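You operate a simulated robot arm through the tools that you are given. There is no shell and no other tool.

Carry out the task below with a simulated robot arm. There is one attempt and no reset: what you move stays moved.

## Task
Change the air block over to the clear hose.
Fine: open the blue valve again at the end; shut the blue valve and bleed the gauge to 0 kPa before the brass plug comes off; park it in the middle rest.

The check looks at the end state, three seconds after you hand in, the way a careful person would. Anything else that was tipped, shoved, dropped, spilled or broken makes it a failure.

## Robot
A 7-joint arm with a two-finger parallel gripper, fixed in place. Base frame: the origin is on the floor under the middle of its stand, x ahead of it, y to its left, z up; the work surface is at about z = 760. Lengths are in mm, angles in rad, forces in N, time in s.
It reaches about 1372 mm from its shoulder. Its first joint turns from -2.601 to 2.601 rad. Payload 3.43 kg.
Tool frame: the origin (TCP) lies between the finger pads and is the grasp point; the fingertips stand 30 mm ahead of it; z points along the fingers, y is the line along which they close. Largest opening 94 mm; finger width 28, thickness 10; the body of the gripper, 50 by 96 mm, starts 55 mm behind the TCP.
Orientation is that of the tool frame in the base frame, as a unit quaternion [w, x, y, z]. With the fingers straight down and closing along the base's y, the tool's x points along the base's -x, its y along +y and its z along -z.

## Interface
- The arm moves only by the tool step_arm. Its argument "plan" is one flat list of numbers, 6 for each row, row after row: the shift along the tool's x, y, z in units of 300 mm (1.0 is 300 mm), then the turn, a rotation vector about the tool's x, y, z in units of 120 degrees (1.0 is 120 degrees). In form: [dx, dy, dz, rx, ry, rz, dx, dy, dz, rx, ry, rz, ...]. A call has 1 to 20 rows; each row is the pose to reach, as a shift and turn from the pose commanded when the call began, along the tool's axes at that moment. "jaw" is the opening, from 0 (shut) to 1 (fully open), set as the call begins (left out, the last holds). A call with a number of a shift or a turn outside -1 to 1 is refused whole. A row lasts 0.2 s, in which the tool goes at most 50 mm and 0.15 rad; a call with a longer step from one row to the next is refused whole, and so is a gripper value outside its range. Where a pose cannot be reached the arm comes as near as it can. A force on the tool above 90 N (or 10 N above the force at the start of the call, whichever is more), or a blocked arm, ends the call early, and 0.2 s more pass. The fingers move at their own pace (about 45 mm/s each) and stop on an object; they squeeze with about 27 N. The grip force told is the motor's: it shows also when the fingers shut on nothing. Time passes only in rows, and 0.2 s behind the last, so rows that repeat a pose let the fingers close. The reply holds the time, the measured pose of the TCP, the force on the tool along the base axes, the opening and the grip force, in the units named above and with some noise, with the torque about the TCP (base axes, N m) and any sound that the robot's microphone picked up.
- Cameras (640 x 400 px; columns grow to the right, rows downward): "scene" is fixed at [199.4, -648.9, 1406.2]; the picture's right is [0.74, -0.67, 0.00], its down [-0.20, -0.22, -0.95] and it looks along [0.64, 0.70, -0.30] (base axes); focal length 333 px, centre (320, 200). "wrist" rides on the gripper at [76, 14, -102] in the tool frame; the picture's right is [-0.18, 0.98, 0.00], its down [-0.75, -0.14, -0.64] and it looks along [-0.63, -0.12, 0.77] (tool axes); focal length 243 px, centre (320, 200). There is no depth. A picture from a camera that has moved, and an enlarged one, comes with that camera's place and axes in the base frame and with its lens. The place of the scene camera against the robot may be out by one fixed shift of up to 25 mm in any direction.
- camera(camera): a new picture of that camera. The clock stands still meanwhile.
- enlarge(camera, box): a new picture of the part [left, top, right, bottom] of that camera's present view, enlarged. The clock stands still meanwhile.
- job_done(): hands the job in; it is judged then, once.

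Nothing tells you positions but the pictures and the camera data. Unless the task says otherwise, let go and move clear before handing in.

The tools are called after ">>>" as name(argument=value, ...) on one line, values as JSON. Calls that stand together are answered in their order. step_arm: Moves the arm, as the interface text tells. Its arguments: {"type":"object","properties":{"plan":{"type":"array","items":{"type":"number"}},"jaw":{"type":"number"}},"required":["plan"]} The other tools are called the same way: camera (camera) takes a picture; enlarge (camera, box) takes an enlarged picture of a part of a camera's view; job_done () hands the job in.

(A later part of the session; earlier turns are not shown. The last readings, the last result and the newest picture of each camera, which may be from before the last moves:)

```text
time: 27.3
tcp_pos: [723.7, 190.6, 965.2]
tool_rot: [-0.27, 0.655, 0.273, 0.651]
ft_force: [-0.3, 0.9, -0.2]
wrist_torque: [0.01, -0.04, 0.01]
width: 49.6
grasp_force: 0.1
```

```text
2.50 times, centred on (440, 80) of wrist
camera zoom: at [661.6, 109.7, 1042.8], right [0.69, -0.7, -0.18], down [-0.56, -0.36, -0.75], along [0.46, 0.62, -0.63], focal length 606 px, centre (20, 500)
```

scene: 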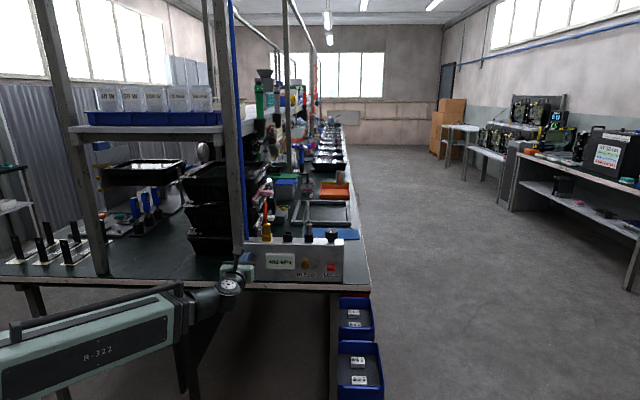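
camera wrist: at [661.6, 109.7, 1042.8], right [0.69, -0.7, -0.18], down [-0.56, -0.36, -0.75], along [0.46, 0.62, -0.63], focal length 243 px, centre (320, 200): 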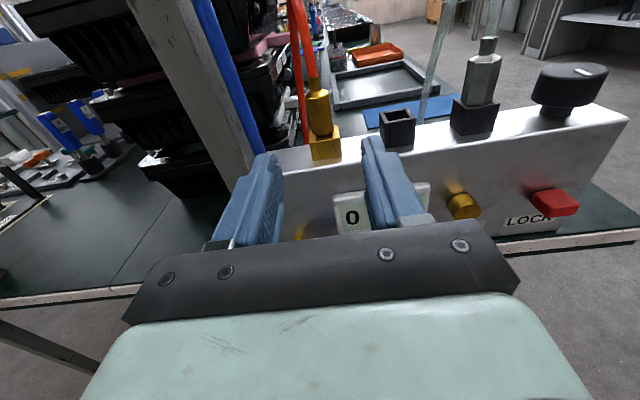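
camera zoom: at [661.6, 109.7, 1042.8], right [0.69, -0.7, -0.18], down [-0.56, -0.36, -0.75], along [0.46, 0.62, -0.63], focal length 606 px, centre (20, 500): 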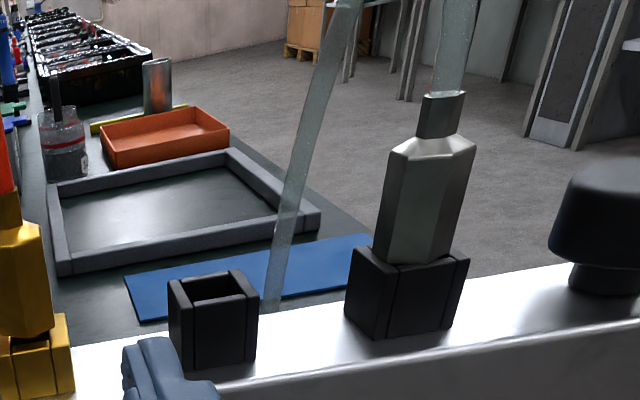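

Gauge 0, the brass plug is centred between the open fingers at u≈376, v≈789, body z≈937–978. I'll advance partway and check alignment.

>>> step_arm(plan=[-0.01, -0.004, 0.1, 0, 0, 0, -0.024, -0.004, 0.2, 0, 0, 0, -0.024, -0.004, 0.28, 0, 0, 0, -0.024, -0.004, 0.31, 0, 0, 0, -0.024, -0.004, 0.31, 0, 0, 0])

>>> enlarge(camera="wrist", box=[220, 60, 420, 240])

>>> enlarge(camera="scene", box=[235, 190, 315, 260])

```text
time: 28.5
tcp_pos: [788.0, 257.5, 955.7]
tool_rot: [-0.269, 0.655, 0.271, 0.652]
ft_force: [0.6, -0.8, 0.4]
wrist_torque: [0.01, 0.01, 0.02]
width: 50.1
grasp_force: 0.1
```

```text
2.22 times, centred on (320, 150) of wrist
camera zoom: at [725.2, 175.5, 1033.0], right [0.69, -0.7, -0.18], down [-0.56, -0.36, -0.75], along [0.46, 0.62, -0.64], focal length 539 px, centre (320, 311)
```

zoom: 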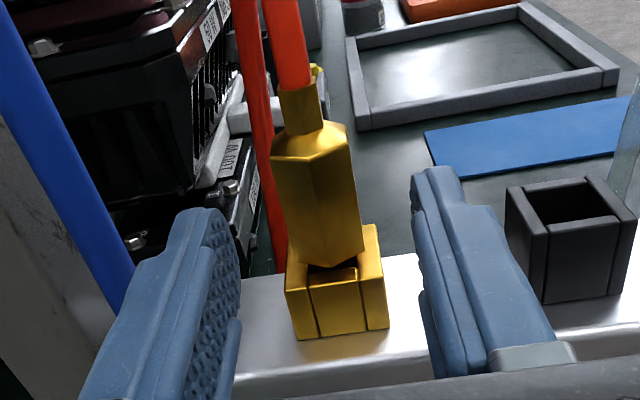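

```text
5.71 times, centred on (275, 225) of scene
camera zoom: at [199.4, -648.9, 1406.2], right [0.74, -0.67, 0.0], down [-0.2, -0.22, -0.95], along [0.64, 0.7, -0.3], focal length 1901 px, centre (577, 57)
```

zoom: 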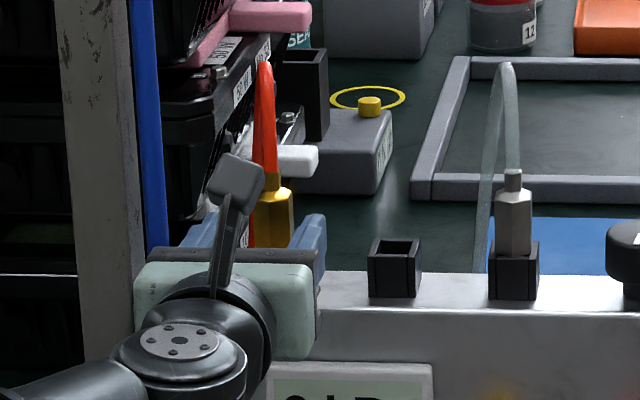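

Alignment is within a millimetre or so. I'll advance to straddle the hex body, then close on it.

>>> step_arm(plan=[0.004, -0.003, 0.06, 0, 0, 0, 0.008, -0.003, 0.1, 0, 0, 0, 0.008, -0.003, 0.129, 0, 0, 0, 0.008, -0.003, 0.129, 0, 0, 0])

>>> enlarge(camera="wrist", box=[220, 60, 420, 240])

```text
time: 29.5
tcp_pos: [815.9, 287.1, 956.8]
tool_rot: [-0.269, 0.655, 0.271, 0.652]
ft_force: [-0.4, -0.1, 0.3]
wrist_torque: [-0.02, -0.03, -0.04]
width: 49.6
grasp_force: 0.0
```

```text
2.22 times, centred on (320, 150) of wrist
camera zoom: at [753.2, 205.6, 1034.7], right [0.69, -0.7, -0.18], down [-0.56, -0.36, -0.75], along [0.46, 0.62, -0.63], focal length 539 px, centre (320, 311)
```

zoom: 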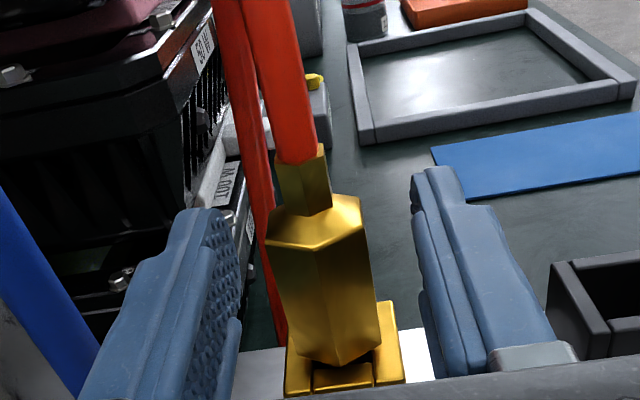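

The plug is between the fingers. Closing the jaw on it.

>>> step_arm(plan=[0, 0, 0, 0, 0, 0, 0, 0, 0, 0, 0, 0, 0, 0, 0, 0, 0, 0, 0, 0, 0, 0, 0, 0], jaw=0)

>>> enlarge(camera="wrist", box=[220, 60, 420, 240])

```text
time: 30.5
tcp_pos: [815.6, 286.7, 958.5]
tool_rot: [-0.268, 0.655, 0.271, 0.652]
ft_force: [0.5, 0.5, 1.7]
wrist_torque: [-0.04, -0.06, 0.0]
width: 28.2
grasp_force: 27.0
```

```text
2.22 times, centred on (320, 150) of wrist
camera zoom: at [753.2, 205.4, 1034.7], right [0.69, -0.7, -0.18], down [-0.56, -0.36, -0.75], along [0.46, 0.62, -0.63], focal length 539 px, centre (320, 311)
```

zoom: 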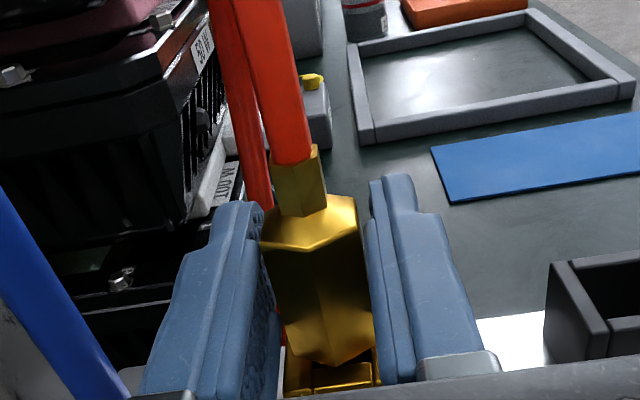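

Gripped at 28 mm width with no side load. I'll lift gently and watch the force in case LOCK holds it.

>>> step_arm(plan=[0.007, 0, 0, 0, 0, 0, 0.014, 0, 0, 0, 0, 0, 0.02, 0, 0, 0, 0, 0, 0.02, 0, 0, 0, 0, 0])

>>> enlarge(camera="wrist", box=[220, 60, 420, 240])

>>> enlarge(camera="scene", box=[235, 180, 355, 290])

```text
time: 31.5
tcp_pos: [816.7, 285.8, 965.4]
tool_rot: [-0.27, 0.655, 0.272, 0.652]
ft_force: [0.1, 0.2, -0.8]
wrist_torque: [-0.02, 0.0, 0.02]
width: 28.1
grasp_force: 27.1
```

```text
2.22 times, centred on (320, 150) of wrist
camera zoom: at [753.9, 203.7, 1041.7], right [0.69, -0.7, -0.18], down [-0.56, -0.36, -0.75], along [0.46, 0.62, -0.64], focal length 539 px, centre (320, 311)
```

zoom: 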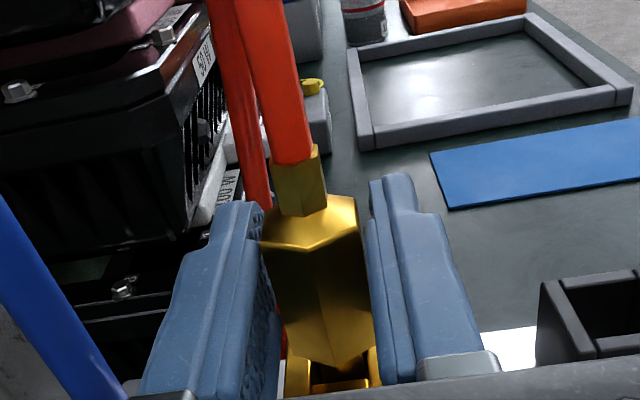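

```text
3.64 times, centred on (295, 235) of scene
camera zoom: at [199.4, -648.9, 1406.2], right [0.74, -0.67, 0.0], down [-0.2, -0.22, -0.95], along [0.64, 0.7, -0.3], focal length 1210 px, centre (411, 73)
```

zoom: 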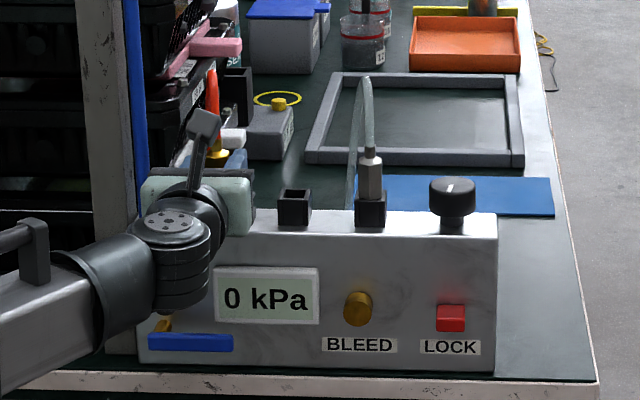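

The plug lifts freely. I'll raise it clear of the socket.

>>> step_arm(plan=[0.025, 0, 0, 0, 0, 0, 0.05, 0, 0, 0, 0, 0, 0.075, 0, 0, 0, 0, 0, 0.1, 0, 0, 0, 0, 0, 0.13, 0, 0, 0, 0, 0, 0.13, 0, 0, 0, 0, 0])

>>> camera(camera="wrist")

>>> enlarge(camera="scene", box=[235, 160, 355, 270])

```text
time: 32.9
tcp_pos: [816.3, 284.2, 1002.8]
tool_rot: [-0.269, 0.655, 0.271, 0.652]
ft_force: [-0.4, 0.2, -0.7]
wrist_torque: [-0.02, -0.01, 0.0]
width: 27.9
grasp_force: 27.1
```

```text
taken
camera wrist: at [754.0, 203.5, 1080.6], right [0.69, -0.7, -0.18], down [-0.56, -0.36, -0.75], along [0.46, 0.62, -0.64], focal length 243 px, centre (320, 200)
```

wrist: 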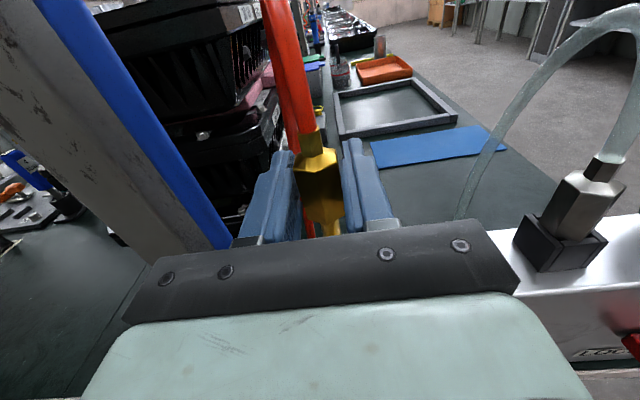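

```text
3.64 times, centred on (295, 215) of scene
camera zoom: at [199.4, -648.9, 1406.2], right [0.74, -0.67, 0.0], down [-0.2, -0.22, -0.95], along [0.64, 0.7, -0.3], focal length 1210 px, centre (411, 146)
```

zoom: 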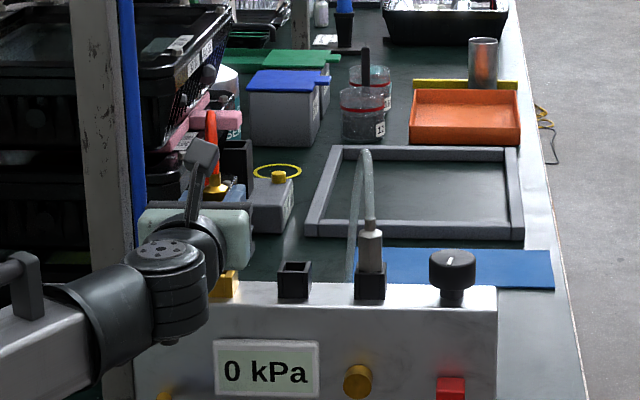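

The plug is out of the socket, gauge 0. I'll lift a bit more and carry it 75 mm right, over the middle rest.

>>> step_arm(plan=[0.035, 0, 0, 0, 0, 0, 0.035, 0.06, 0, 0, 0, 0, 0.035, 0.12, 0, 0, 0, 0, 0.035, 0.18, 0, 0, 0, 0, 0.035, 0.24, 0, 0, 0, 0, 0.035, 0.245, 0, 0, 0, 0, 0.035, 0.245, 0, 0, 0, 0])

>>> camera(camera="wrist")

>>> enlarge(camera="scene", box=[235, 160, 355, 270])

```text
time: 34.5
tcp_pos: [869.4, 235.0, 1014.5]
tool_rot: [-0.269, 0.655, 0.27, 0.653]
ft_force: [-0.7, 0.6, -0.4]
wrist_torque: [-0.02, -0.04, 0.03]
width: 28.0
grasp_force: 26.7
```

```text
taken
camera wrist: at [806.1, 152.2, 1091.4], right [0.69, -0.7, -0.18], down [-0.56, -0.36, -0.75], along [0.46, 0.62, -0.64], focal length 243 px, centre (320, 200)
```

wrist: 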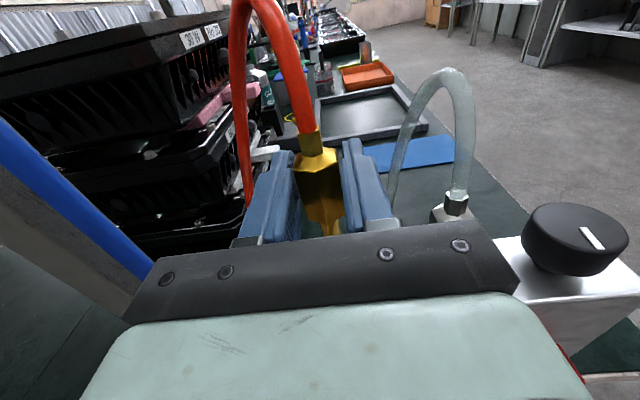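

```text
3.64 times, centred on (295, 215) of scene
camera zoom: at [199.4, -648.9, 1406.2], right [0.74, -0.67, 0.0], down [-0.2, -0.22, -0.95], along [0.64, 0.7, -0.3], focal length 1210 px, centre (411, 146)
```

zoom: 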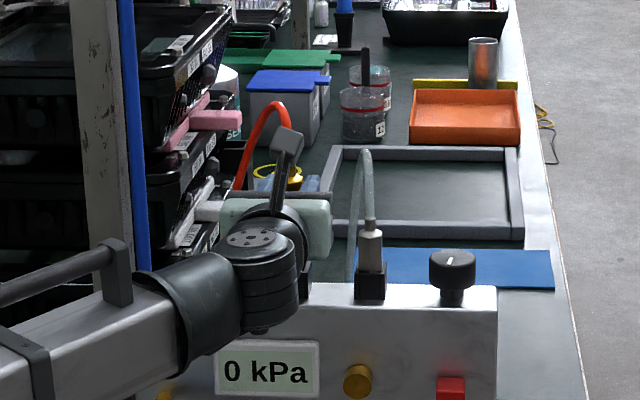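

The hose is flexible and its far end stays put. I'll zoom in to check the plug over the middle rest.

>>> enlarge(camera="wrist", box=[270, 120, 400, 240])

>>> enlarge(camera="scene", box=[285, 195, 345, 250])

```text
3.33 times, centred on (335, 180) of wrist
camera zoom: at [806.1, 152.2, 1091.4], right [0.69, -0.7, -0.18], down [-0.56, -0.36, -0.75], along [0.46, 0.62, -0.64], focal length 809 px, centre (270, 267)
```

zoom: 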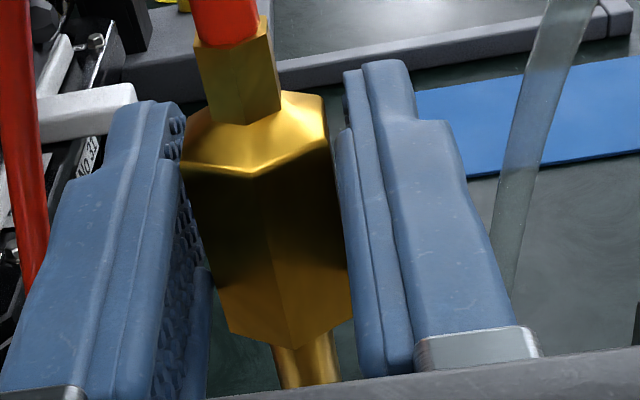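

```text
7.27 times, centred on (315, 222) of scene
camera zoom: at [199.4, -648.9, 1406.2], right [0.74, -0.67, 0.0], down [-0.2, -0.22, -0.95], along [0.64, 0.7, -0.3], focal length 2420 px, centre (356, 36)
```

zoom: 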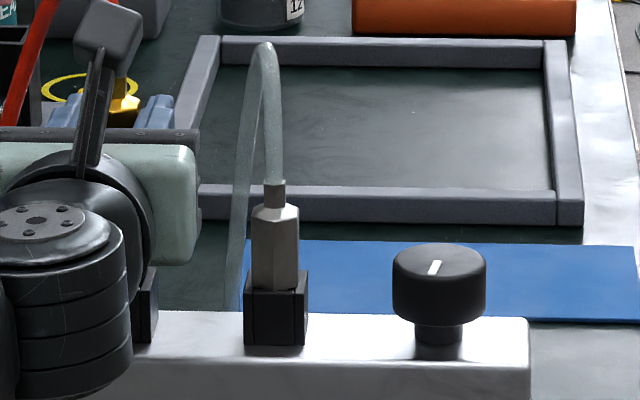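

The round shank (~12 mm) should fit the ~20 mm rest opening. I'll lower toward the rest in stages.

>>> step_arm(plan=[-0.03, 0.001, -0.004, 0, 0, 0, -0.06, 0.001, -0.004, 0, 0, 0, -0.1, 0.001, -0.004, 0, 0, 0, -0.1, 0.001, -0.004, 0, 0, 0])

>>> camera(camera="wrist")

>>> enlarge(camera="scene", box=[265, 195, 345, 265])

```text
time: 35.5
tcp_pos: [868.7, 233.4, 982.1]
tool_rot: [-0.27, 0.655, 0.272, 0.651]
ft_force: [-0.4, -0.6, -0.7]
wrist_torque: [-0.02, 0.02, -0.03]
width: 28.0
grasp_force: 26.6
```

```text
taken
camera wrist: at [806.4, 150.7, 1060.3], right [0.69, -0.7, -0.18], down [-0.56, -0.36, -0.75], along [0.46, 0.62, -0.63], focal length 243 px, centre (320, 200)
```

wrist: 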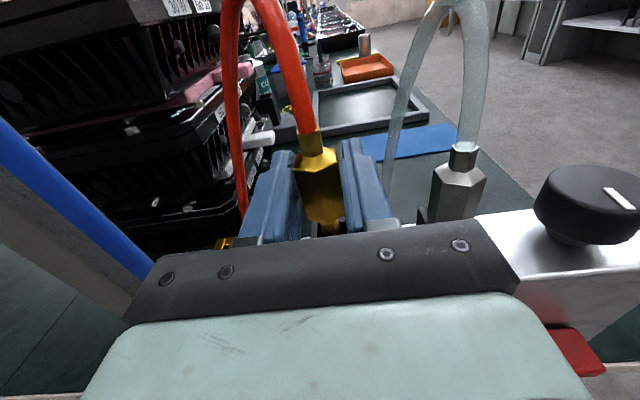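

```text
5.71 times, centred on (305, 230) of scene
camera zoom: at [199.4, -648.9, 1406.2], right [0.74, -0.67, 0.0], down [-0.2, -0.22, -0.95], along [0.64, 0.7, -0.3], focal length 1901 px, centre (406, 29)
```

zoom: 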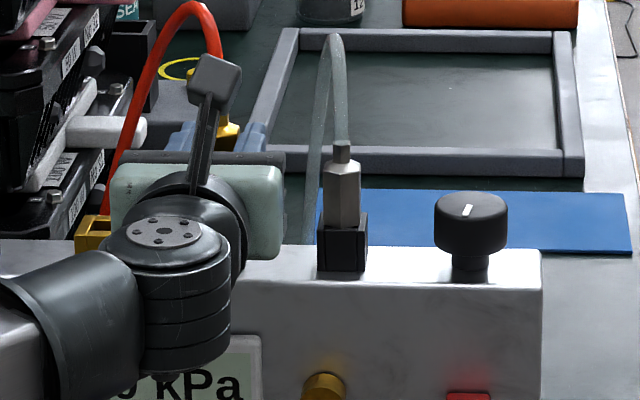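

Aligned (brass collar is 75 mm left of the steel one). Lowering slowly into the rest, watching force.

>>> step_arm(plan=[-0.01, 0, 0, 0, 0, 0, -0.02, 0, 0, 0, 0, 0, -0.03, 0, 0, 0, 0, 0, -0.04, 0, 0, 0, 0, 0, -0.05, 0, 0, 0, 0, 0, -0.05, 0, 0, 0, 0, 0])

>>> enlarge(camera="wrist", box=[220, 60, 420, 240])

```text
time: 36.9
tcp_pos: [869.0, 231.4, 969.3]
tool_rot: [-0.27, 0.655, 0.272, 0.652]
ft_force: [0.3, -0.1, -0.4]
wrist_torque: [-0.03, -0.03, -0.02]
width: 27.9
grasp_force: 26.5
```

```text
2.22 times, centred on (320, 150) of wrist
camera zoom: at [806.3, 149.4, 1046.1], right [0.69, -0.7, -0.18], down [-0.56, -0.36, -0.75], along [0.46, 0.62, -0.63], focal length 539 px, centre (320, 311)
```

zoom: 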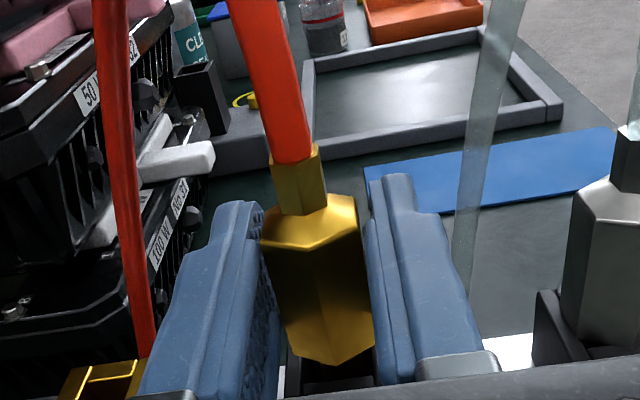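

No contact force; the shank appears to be entering the rest. Continuing down until it seats.

>>> step_arm(plan=[-0.01, 0, 0, 0, 0, 0, -0.02, 0, 0, 0, 0, 0, -0.027, 0, 0, 0, 0, 0, -0.034, 0, 0, 0, 0, 0, -0.034, 0, 0, 0, 0, 0])

>>> enlarge(camera="wrist", box=[220, 60, 420, 240])

>>> enlarge(camera="scene", box=[265, 195, 345, 265])

```text
time: 38.1
tcp_pos: [868.8, 230.3, 960.1]
tool_rot: [-0.27, 0.654, 0.271, 0.652]
ft_force: [3.3, -0.5, 14.1]
wrist_torque: [0.0, -0.04, 0.0]
width: 28.1
grasp_force: 27.3
```

```text
2.22 times, centred on (320, 150) of wrist
camera zoom: at [804.4, 149.4, 1036.5], right [0.69, -0.7, -0.18], down [-0.56, -0.36, -0.75], along [0.46, 0.62, -0.63], focal length 539 px, centre (320, 311)
```

zoom: 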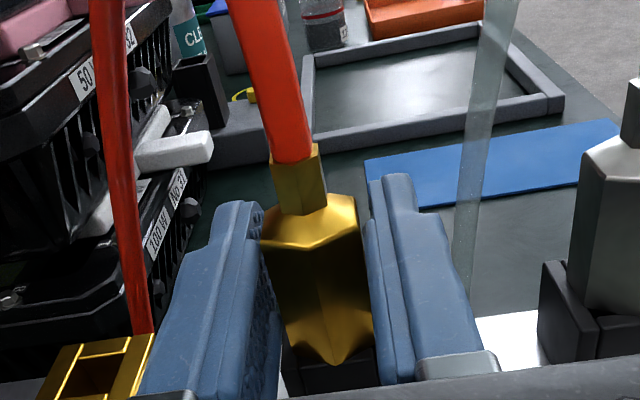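

```text
5.71 times, centred on (305, 230) of scene
camera zoom: at [199.4, -648.9, 1406.2], right [0.74, -0.67, 0.0], down [-0.2, -0.22, -0.95], along [0.64, 0.7, -0.3], focal length 1901 px, centre (406, 29)
```

zoom: 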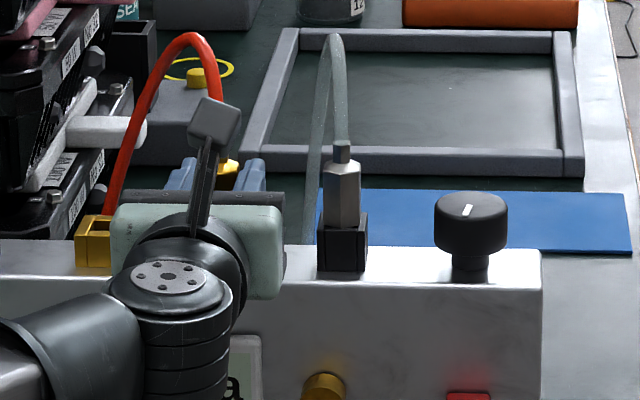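

Contact at z≈960, matching the seated height in the socket, so the plug is seated in the middle rest. I'll open the jaw.

>>> step_arm(plan=[0, 0, 0, 0, 0, 0, 0, 0, 0, 0, 0, 0, 0, 0, 0, 0, 0, 0], jaw=0.53)

>>> enlarge(camera="wrist", box=[220, 60, 420, 240])

```text
time: 38.9
tcp_pos: [867.6, 231.5, 957.5]
tool_rot: [-0.27, 0.654, 0.271, 0.652]
ft_force: [0.6, 0.6, -0.3]
wrist_torque: [-0.04, -0.01, -0.04]
width: 50.0
grasp_force: 0.0
```

```text
2.22 times, centred on (320, 150) of wrist
camera zoom: at [804.6, 149.6, 1035.4], right [0.69, -0.7, -0.18], down [-0.56, -0.36, -0.75], along [0.46, 0.62, -0.64], focal length 539 px, centre (320, 311)
```

zoom: 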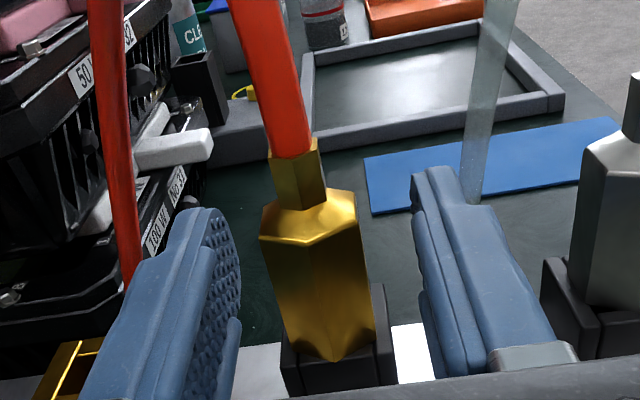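

The plug stands upright in the rest. I'll back straight out and check.

>>> step_arm(plan=[0, 0, -0.1, 0, 0, 0, 0, 0, -0.2, 0, 0, 0, 0, 0, -0.3, 0, 0, 0, 0, 0, -0.4, 0, 0, 0, 0, 0, -0.45, 0, 0, 0, 0, 0, -0.45, 0, 0, 0])

>>> camera(camera="wrist")

>>> enlarge(camera="scene", box=[235, 170, 345, 265])

```text
time: 40.3
tcp_pos: [774.1, 136.6, 961.9]
tool_rot: [-0.268, 0.656, 0.27, 0.652]
ft_force: [0.2, 0.2, 0.4]
wrist_torque: [-0.02, -0.02, 0.01]
width: 49.8
grasp_force: 0.0
```

```text
taken
camera wrist: at [711.6, 55.3, 1038.1], right [0.69, -0.7, -0.18], down [-0.56, -0.36, -0.75], along [0.46, 0.62, -0.63], focal length 243 px, centre (320, 200)
```

wrist: 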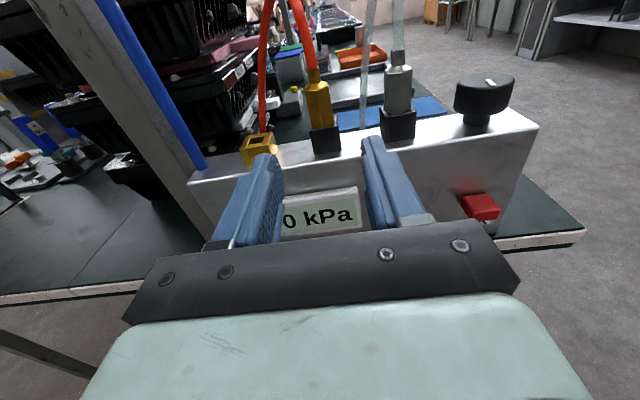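

```text
4.21 times, centred on (290, 218) of scene
camera zoom: at [199.4, -648.9, 1406.2], right [0.74, -0.67, 0.0], down [-0.2, -0.22, -0.95], along [0.64, 0.7, -0.3], focal length 1401 px, centre (446, 126)
```

zoom: 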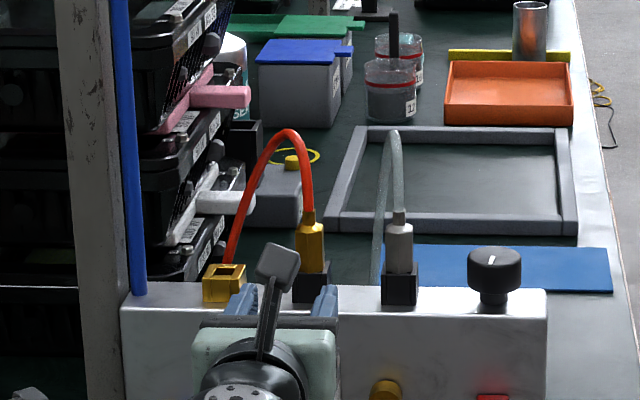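

The brass plug is parked upright in the middle rest, and the old socket is empty. I'll move over in front of the clear-hose plug.

>>> step_arm(plan=[0, 0.1, 0, 0, 0, 0, 0, 0.2, 0, 0, 0, 0, -0.01, 0.246, 0, 0, 0, 0, -0.01, 0.246, 0, 0, 0, 0])

>>> enlarge(camera="wrist", box=[220, 0, 420, 180])

```text
time: 41.3
tcp_pos: [824.8, 83.4, 958.3]
tool_rot: [-0.27, 0.654, 0.271, 0.652]
ft_force: [0.5, 0.0, -0.1]
wrist_torque: [0.0, 0.02, -0.02]
width: 49.3
grasp_force: 0.1
```

```text
2.22 times, centred on (320, 90) of wrist
camera zoom: at [761.8, 1.6, 1034.9], right [0.69, -0.7, -0.18], down [-0.56, -0.36, -0.75], along [0.46, 0.62, -0.63], focal length 539 px, centre (320, 444)
```

zoom: 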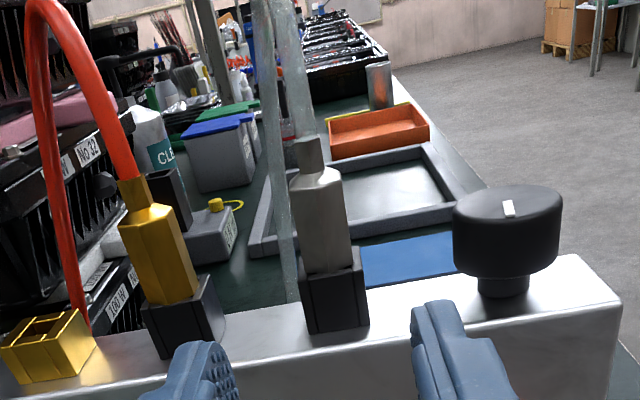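

Steel plug at u≈524.7; the knob's edge is about 24 mm clear of the open finger. Advancing partway and re-checking.

>>> step_arm(plan=[0, 0.002, 0.1, 0, 0, 0, 0, 0.002, 0.2, 0, 0, 0, 0, 0.002, 0.29, 0, 0, 0, 0, 0.002, 0.33, 0, 0, 0, 0, 0.002, 0.33, 0, 0, 0])

>>> enlarge(camera="wrist", box=[220, 60, 420, 240])

>>> enlarge(camera="scene", box=[265, 180, 365, 265])

```text
time: 42.5
tcp_pos: [896.1, 152.5, 957.9]
tool_rot: [-0.269, 0.656, 0.272, 0.651]
ft_force: [0.8, 0.7, -0.6]
wrist_torque: [0.01, 0.01, -0.01]
width: 49.8
grasp_force: 0.0
```

```text
2.22 times, centred on (320, 150) of wrist
camera zoom: at [833.0, 71.3, 1035.1], right [0.69, -0.7, -0.18], down [-0.56, -0.36, -0.75], along [0.46, 0.62, -0.63], focal length 539 px, centre (320, 311)
```

zoom: 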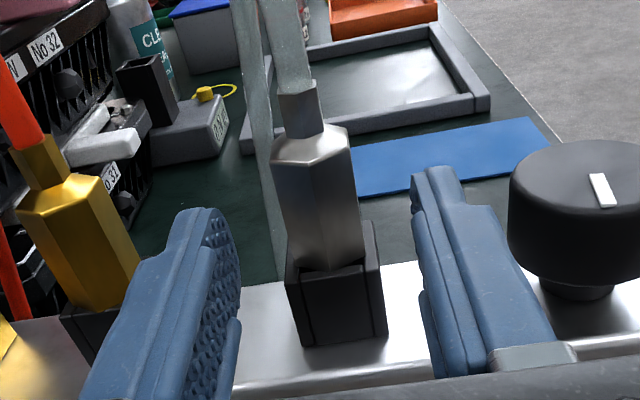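

```text
4.71 times, centred on (315, 222) of scene
camera zoom: at [199.4, -648.9, 1406.2], right [0.74, -0.67, 0.0], down [-0.2, -0.22, -0.95], along [0.64, 0.7, -0.3], focal length 1566 px, centre (344, 94)
```

zoom: 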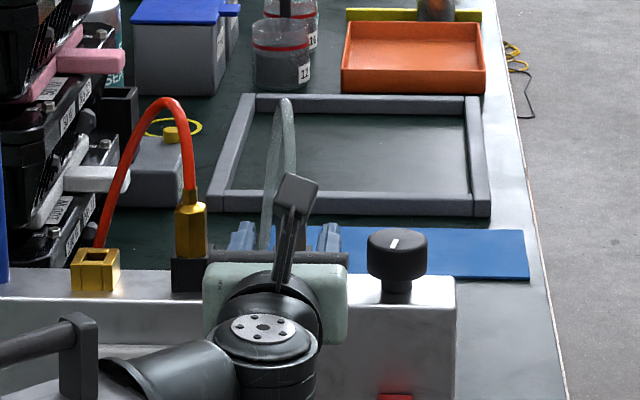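

Alignment is nearly the same as it was for the brass plug. Advancing to straddle, with a 1.5 mm correction.

>>> step_arm(plan=[0, -0.005, 0.06, 0, 0, 0, 0, -0.005, 0.1, 0, 0, 0, 0, -0.005, 0.127, 0, 0, 0, 0, -0.005, 0.127, 0, 0, 0])

>>> enlarge(camera="wrist", box=[220, 60, 420, 240])

```text
time: 43.5
tcp_pos: [921.8, 182.1, 954.9]
tool_rot: [-0.27, 0.655, 0.272, 0.652]
ft_force: [-0.4, 0.1, 0.5]
wrist_torque: [0.03, -0.01, 0.01]
width: 49.8
grasp_force: 0.0
```

```text
2.22 times, centred on (320, 150) of wrist
camera zoom: at [858.5, 100.7, 1031.7], right [0.69, -0.7, -0.18], down [-0.56, -0.36, -0.75], along [0.46, 0.62, -0.63], focal length 539 px, centre (320, 311)
```

zoom: 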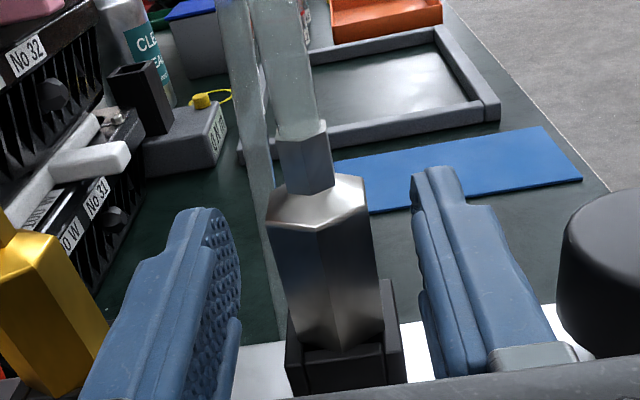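

Straddling the steel plug. I'll raise 2 mm for clearance and close on it.

>>> step_arm(plan=[0.008, 0, 0, 0, 0, 0, 0.008, 0, 0, 0, 0, 0])

>>> step_arm(plan=[0, 0, 0, 0, 0, 0, 0, 0, 0, 0, 0, 0, 0, 0, 0, 0, 0, 0, 0, 0, 0, 0, 0, 0], jaw=0)

>>> enlarge(camera="wrist", box=[220, 60, 420, 240])

```text
time: 44.1
tcp_pos: [920.7, 181.4, 956.9]
tool_rot: [-0.269, 0.655, 0.272, 0.651]
ft_force: [-0.6, -0.2, 0.0]
wrist_torque: [0.02, 0.04, 0.01]
width: 49.7
grasp_force: 0.0
```

```text
time: 45.1
tcp_pos: [920.0, 180.7, 956.9]
tool_rot: [-0.27, 0.655, 0.271, 0.652]
ft_force: [0.4, -0.7, 1.9]
wrist_torque: [0.02, 0.03, 0.0]
width: 27.0
grasp_force: 27.4
```

```text
2.22 times, centred on (320, 150) of wrist
camera zoom: at [857.8, 100.2, 1034.4], right [0.69, -0.7, -0.18], down [-0.56, -0.36, -0.75], along [0.46, 0.62, -0.63], focal length 539 px, centre (320, 311)
```

zoom: 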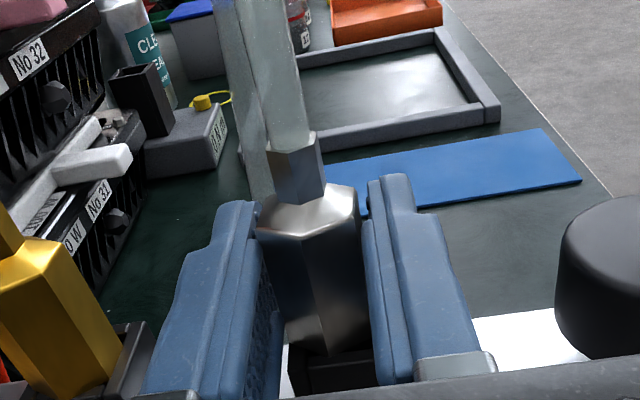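

Steel plug gripped (27 mm). Lifting it straight out of its rest, watching force.

>>> step_arm(plan=[0.01, 0, 0, 0, 0, 0, 0.02, 0, 0, 0, 0, 0, 0.05, 0, 0, 0, 0, 0, 0.08, 0, 0, 0, 0, 0, 0.11, 0, 0, 0, 0, 0, 0.14, 0, 0, 0, 0, 0, 0.165, 0, 0, 0, 0, 0, 0.165, 0, 0, 0, 0, 0])

>>> camera(camera="wrist")

>>> enlarge(camera="scene", box=[245, 160, 365, 265])

```text
time: 46.9
tcp_pos: [919.3, 182.0, 1007.1]
tool_rot: [-0.269, 0.655, 0.271, 0.652]
ft_force: [0.0, 0.9, -1.4]
wrist_torque: [-0.02, -0.01, 0.01]
width: 27.2
grasp_force: 27.4
```

```text
taken
camera wrist: at [856.7, 99.3, 1084.1], right [0.69, -0.7, -0.18], down [-0.56, -0.36, -0.75], along [0.46, 0.62, -0.64], focal length 243 px, centre (320, 200)
```

wrist: 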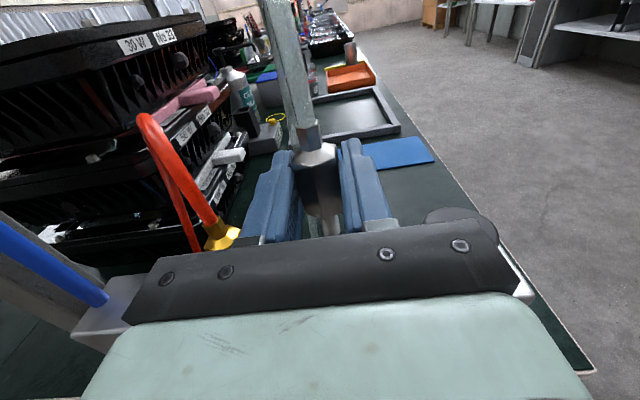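

```text
3.81 times, centred on (305, 212) of scene
camera zoom: at [199.4, -648.9, 1406.2], right [0.74, -0.67, 0.0], down [-0.2, -0.22, -0.95], along [0.64, 0.7, -0.3], focal length 1268 px, centre (377, 152)
```

zoom: 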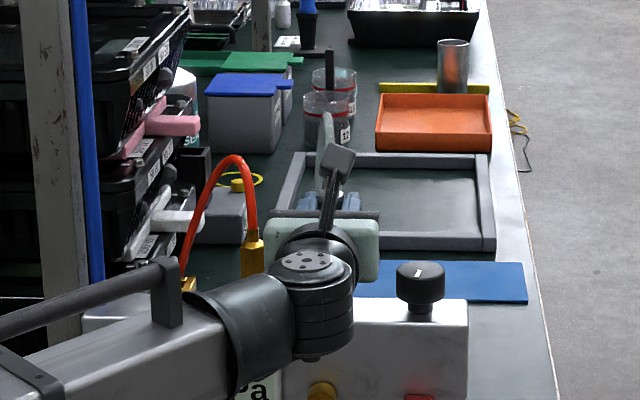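

Lifted free. I'll back it off in front of the brass plug, then carry it left to the empty socket.

>>> step_arm(plan=[0, 0, -0.08, 0, 0, 0, 0, 0, -0.16, 0, 0, 0, 0, 0, -0.25, 0, 0, 0, 0, -0.08, -0.25, 0, 0, 0, 0, -0.16, -0.25, 0, 0, 0, 0, -0.24, -0.25, 0, 0, 0, 0, -0.32, -0.25, 0, 0, 0, 0, -0.4, -0.25, 0, 0, 0, 0, -0.48, -0.25, 0, 0, 0, 0, -0.493, -0.25, 0, 0, 0, 0, -0.493, -0.25, 0, 0, 0])

>>> camera(camera="wrist")

>>> enlarge(camera="scene", box=[225, 160, 355, 270])

```text
time: 49.3
tcp_pos: [763.5, 232.3, 1008.1]
tool_rot: [-0.269, 0.655, 0.272, 0.651]
ft_force: [0.2, 0.2, -0.3]
wrist_torque: [0.02, 0.02, 0.0]
width: 26.3
grasp_force: 27.2
```

```text
taken
camera wrist: at [700.6, 151.5, 1084.7], right [0.69, -0.7, -0.18], down [-0.56, -0.36, -0.75], along [0.46, 0.62, -0.64], focal length 243 px, centre (320, 200)
```

wrist: 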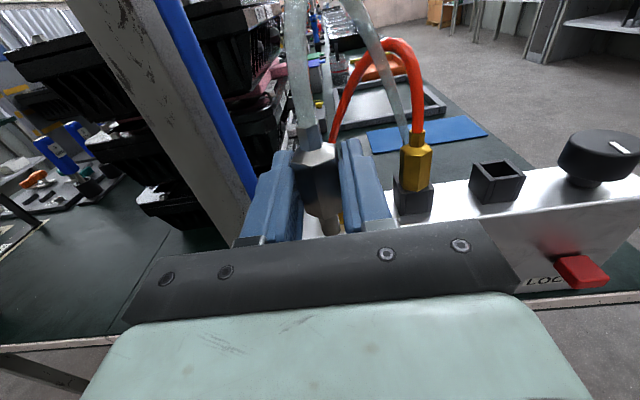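

```text
3.64 times, centred on (290, 215) of scene
camera zoom: at [199.4, -648.9, 1406.2], right [0.74, -0.67, 0.0], down [-0.2, -0.22, -0.95], along [0.64, 0.7, -0.3], focal length 1210 px, centre (429, 146)
```

zoom: 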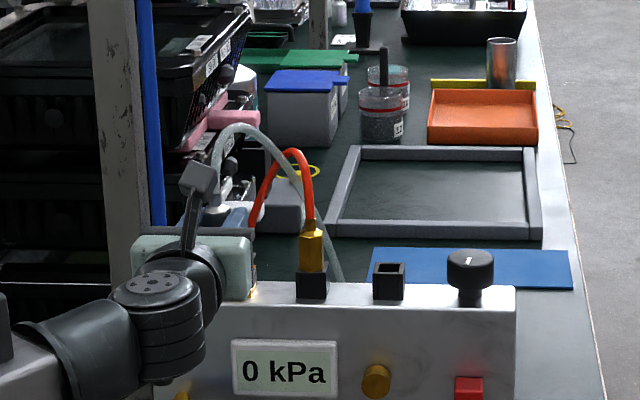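

Brass plug remains upright. Let me zoom in to compare the held plug with the socket position.

>>> enlarge(camera="wrist", box=[260, 120, 420, 250])

>>> enlarge(camera="scene", box=[245, 190, 325, 260])

```text
3.08 times, centred on (340, 185) of wrist
camera zoom: at [700.6, 151.5, 1084.7], right [0.69, -0.7, -0.18], down [-0.56, -0.36, -0.75], along [0.46, 0.62, -0.64], focal length 746 px, centre (258, 246)
```

zoom: 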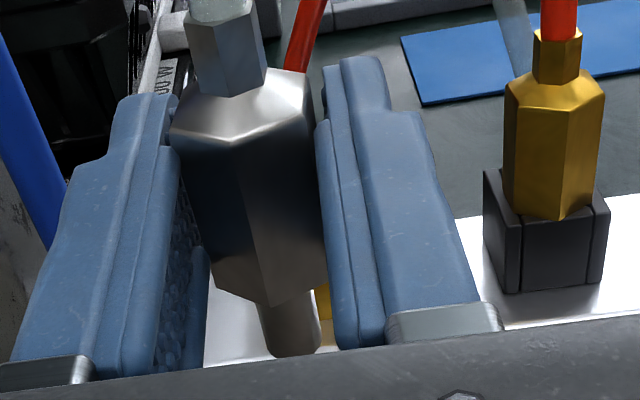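

```text
5.71 times, centred on (285, 225) of scene
camera zoom: at [199.4, -648.9, 1406.2], right [0.74, -0.67, 0.0], down [-0.2, -0.22, -0.95], along [0.64, 0.7, -0.3], focal length 1901 px, centre (520, 57)
```

zoom: 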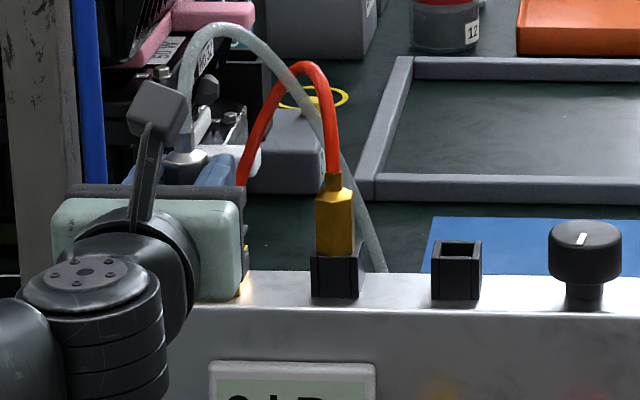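

The grip matches the brass one closely. I'll move forward over the socket.

>>> step_arm(plan=[0, -0.004, 0.08, 0, 0, 0, 0, -0.004, 0.16, 0, 0, 0, 0, -0.004, 0.22, 0, 0, 0, 0, -0.004, 0.25, 0, 0, 0, 0, -0.004, 0.25, 0, 0, 0, 0, -0.004, 0.25, 0, 0, 0])

>>> camera(camera="wrist")

>>> enlarge(camera="scene", box=[245, 180, 325, 260])

```text
time: 50.7
tcp_pos: [815.2, 286.0, 1007.8]
tool_rot: [-0.269, 0.655, 0.271, 0.652]
ft_force: [0.8, 0.8, -1.0]
wrist_torque: [-0.03, 0.02, -0.01]
width: 24.9
grasp_force: 27.0
```

```text
taken
camera wrist: at [752.8, 205.1, 1085.0], right [0.69, -0.7, -0.18], down [-0.56, -0.36, -0.75], along [0.46, 0.62, -0.64], focal length 243 px, centre (320, 200)
```

wrist: 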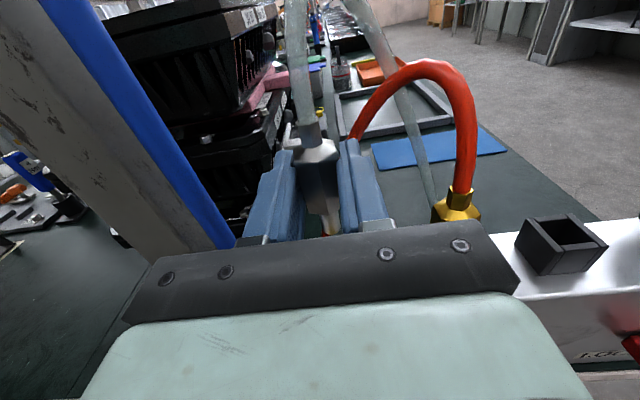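

```text
5.00 times, centred on (285, 220) of scene
camera zoom: at [199.4, -648.9, 1406.2], right [0.74, -0.67, 0.0], down [-0.2, -0.22, -0.95], along [0.64, 0.7, -0.3], focal length 1664 px, centre (495, 100)
```

zoom: 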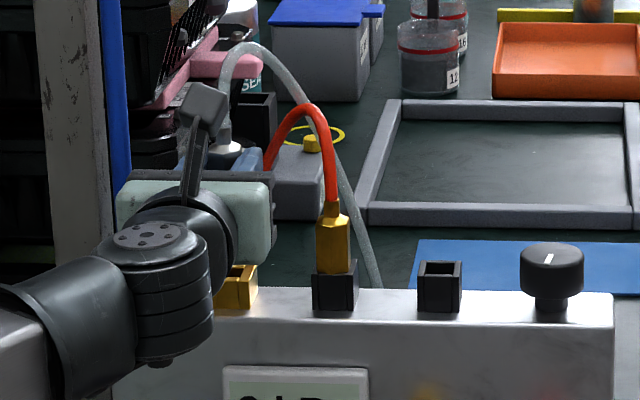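

The jaw width has crept from 27 to 25 mm, so the plug may be shifting in the grip. I'll zoom in to check.

>>> enlarge(camera="wrist", box=[240, 100, 400, 240])

>>> enlarge(camera="wrist", box=[240, 0, 500, 160])

```text
2.86 times, centred on (320, 170) of wrist
camera zoom: at [752.8, 205.1, 1085.0], right [0.69, -0.7, -0.18], down [-0.56, -0.36, -0.75], along [0.46, 0.62, -0.64], focal length 693 px, centre (320, 286)
```

zoom: 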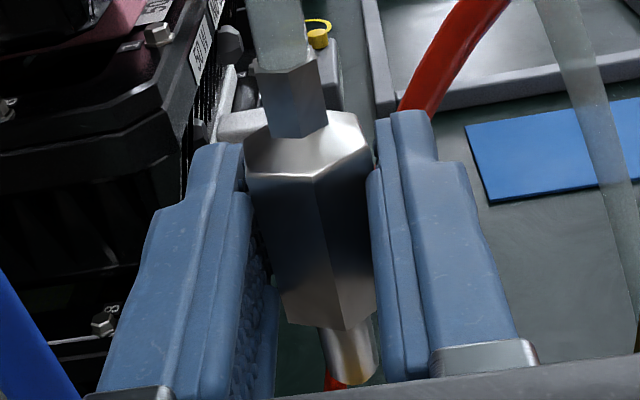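

```text
2.46 times, centred on (370, 80) of wrist
camera zoom: at [752.8, 205.1, 1085.0], right [0.69, -0.7, -0.18], down [-0.56, -0.36, -0.75], along [0.46, 0.62, -0.64], focal length 597 px, centre (197, 495)
```

zoom: 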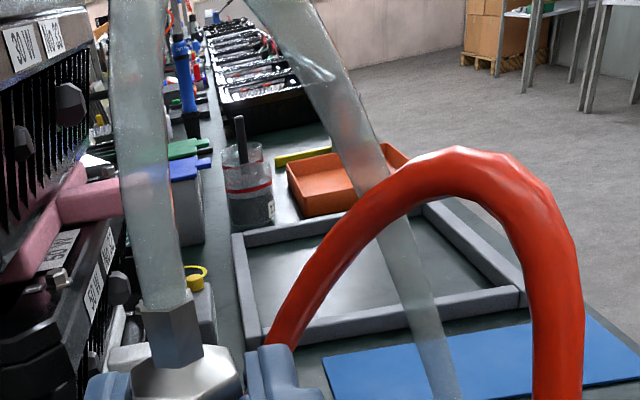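

The hex has merely turned until its flats meet the pads; the round shank is still upright. I'm over the socket at u≈374, v≈779; lowering to just above it.

>>> step_arm(plan=[-0.03, 0, 0, 0, 0, 0, -0.06, 0, 0, 0, 0, 0, -0.09, 0, 0, 0, 0, 0, -0.09, 0, 0, 0, 0, 0])

>>> enlarge(camera="wrist", box=[240, 100, 400, 240])

>>> enlarge(camera="scene", box=[245, 180, 325, 260])

```text
time: 51.7
tcp_pos: [815.1, 287.6, 980.2]
tool_rot: [-0.269, 0.655, 0.271, 0.652]
ft_force: [0.5, 0.9, -0.7]
wrist_torque: [-0.01, 0.02, 0.03]
width: 24.8
grasp_force: 27.2
```

```text
2.86 times, centred on (320, 170) of wrist
camera zoom: at [752.1, 206.1, 1057.0], right [0.69, -0.7, -0.18], down [-0.56, -0.36, -0.75], along [0.46, 0.62, -0.63], focal length 693 px, centre (320, 286)
```

zoom: 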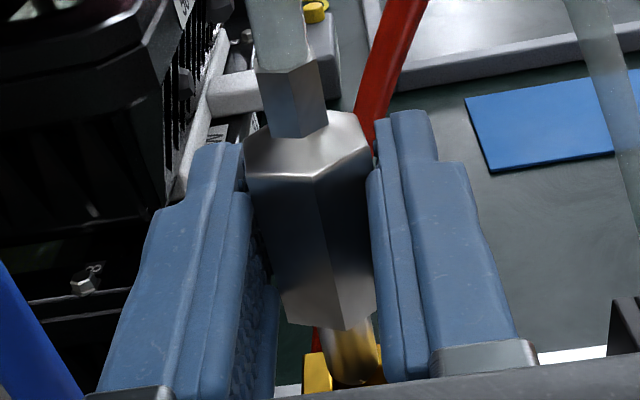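

```text
5.00 times, centred on (285, 220) of scene
camera zoom: at [199.4, -648.9, 1406.2], right [0.74, -0.67, 0.0], down [-0.2, -0.22, -0.95], along [0.64, 0.7, -0.3], focal length 1664 px, centre (495, 100)
```

zoom: 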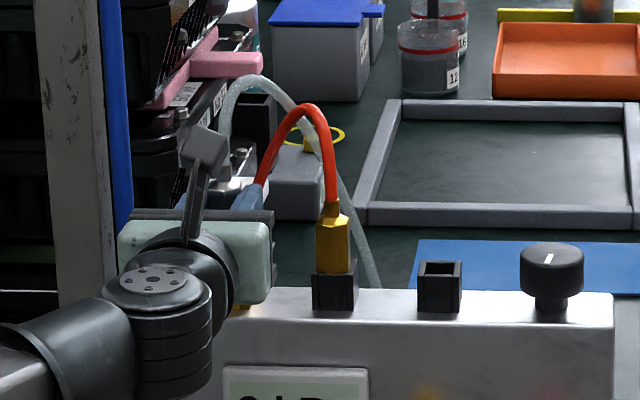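

The shank is right above the socket opening. I'll nudge 1 mm right and lower slowly with force watch.

>>> step_arm(plan=[-0.01, 0.004, 0, 0, 0, 0, -0.02, 0.004, 0, 0, 0, 0, -0.03, 0.004, 0, 0, 0, 0, -0.04, 0.004, 0, 0, 0, 0, -0.05, 0.004, 0, 0, 0, 0, -0.05, 0.004, 0, 0, 0, 0])

>>> enlarge(camera="wrist", box=[240, 100, 400, 240])

```text
time: 53.1
tcp_pos: [815.5, 286.7, 966.3]
tool_rot: [-0.269, 0.654, 0.27, 0.653]
ft_force: [-7.4, -4.4, 21.8]
wrist_torque: [0.03, 0.0, 0.03]
width: 24.9
grasp_force: 27.3
```

```text
2.86 times, centred on (320, 170) of wrist
camera zoom: at [752.7, 204.3, 1043.7], right [0.69, -0.7, -0.18], down [-0.56, -0.36, -0.75], along [0.46, 0.62, -0.63], focal length 693 px, centre (320, 286)
```

zoom: 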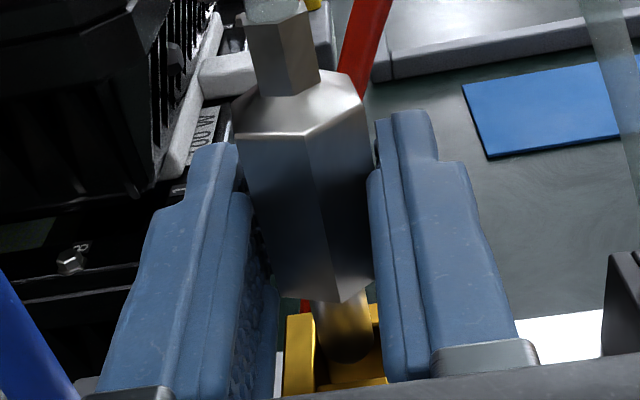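

The shank met the socket rim at z≈966 (22 N up, with a sideways push toward -v), so it's slightly too deep in v. I'll raise a little, shift back 1.5 mm and try again gently.

>>> step_arm(plan=[0.008, 0, 0, 0, 0, 0, 0.01, 0, -0.005, 0, 0, 0, 0.004, 0, -0.005, 0, 0, 0, 0, 0, -0.005, 0, 0, 0, 0, 0, -0.005, 0, 0, 0])

>>> enlarge(camera="wrist", box=[240, 100, 400, 240])

```text
time: 54.3
tcp_pos: [814.4, 285.4, 964.6]
tool_rot: [-0.269, 0.655, 0.271, 0.652]
ft_force: [-2.0, -2.4, -1.6]
wrist_torque: [-0.09, 0.1, 0.0]
width: 24.7
grasp_force: 26.4
```

```text
2.86 times, centred on (320, 170) of wrist
camera zoom: at [751.9, 203.6, 1042.7], right [0.69, -0.7, -0.18], down [-0.56, -0.36, -0.75], along [0.46, 0.62, -0.64], focal length 693 px, centre (320, 286)
```

zoom: 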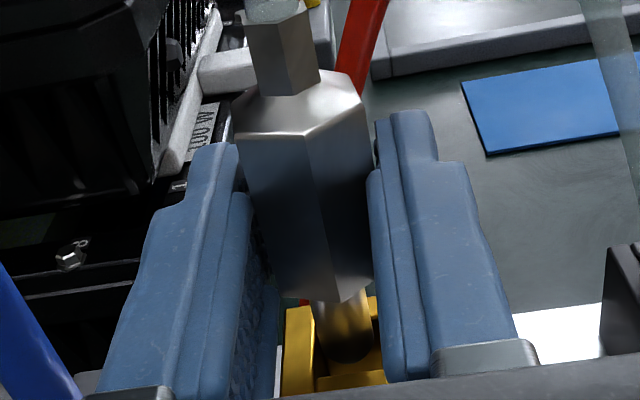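

Force dropped to near zero at a lower height, so the shank is probably entering. Lowering a few more millimetres.

>>> step_arm(plan=[-0.005, 0, 0, 0, 0, 0, -0.01, 0, 0, 0, 0, 0, -0.01, 0, 0, 0, 0, 0])

>>> enlarge(camera="wrist", box=[240, 100, 400, 240])

```text
time: 55.1
tcp_pos: [815.2, 285.3, 964.4]
tool_rot: [-0.27, 0.654, 0.272, 0.652]
ft_force: [-9.6, -7.8, 3.4]
wrist_torque: [-0.21, 0.28, 0.03]
width: 24.9
grasp_force: 27.3
```

```text
2.86 times, centred on (320, 170) of wrist
camera zoom: at [752.0, 203.4, 1040.8], right [0.69, -0.7, -0.18], down [-0.56, -0.36, -0.75], along [0.46, 0.62, -0.63], focal length 693 px, centre (320, 286)
```

zoom: 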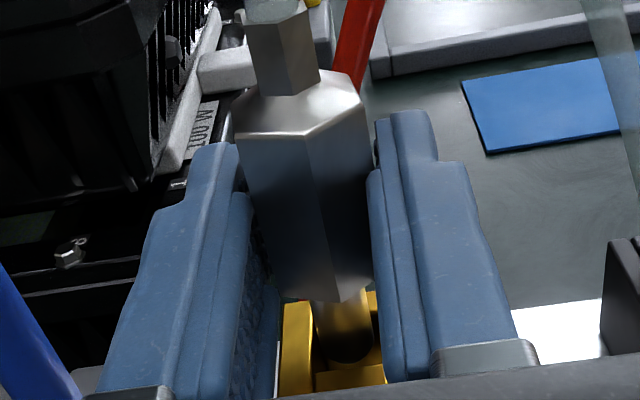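

The torque shows contact at the socket rim on its back side, so it needs to come back a bit more. Raising slightly, shifting back ~2 mm, then lowering.

>>> step_arm(plan=[0.007, 0, -0.003, 0, 0, 0, 0.007, 0, -0.007, 0, 0, 0, 0.002, 0, -0.007, 0, 0, 0, -0.003, 0, -0.007, 0, 0, 0, -0.003, 0, -0.007, 0, 0, 0])

>>> enlarge(camera="wrist", box=[240, 100, 400, 240])

```text
time: 56.3
tcp_pos: [812.7, 282.8, 962.8]
tool_rot: [-0.27, 0.655, 0.271, 0.652]
ft_force: [-0.7, 0.7, -0.2]
wrist_torque: [-0.02, 0.01, -0.03]
width: 25.1
grasp_force: 27.2
```

```text
2.86 times, centred on (320, 170) of wrist
camera zoom: at [751.1, 202.0, 1039.1], right [0.69, -0.7, -0.18], down [-0.56, -0.36, -0.75], along [0.46, 0.62, -0.63], focal length 693 px, centre (320, 286)
```

zoom: 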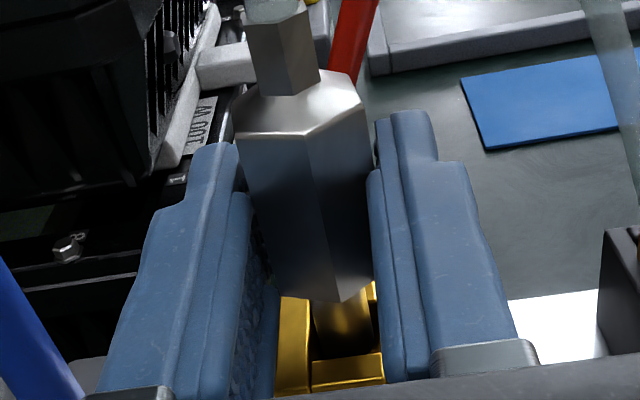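

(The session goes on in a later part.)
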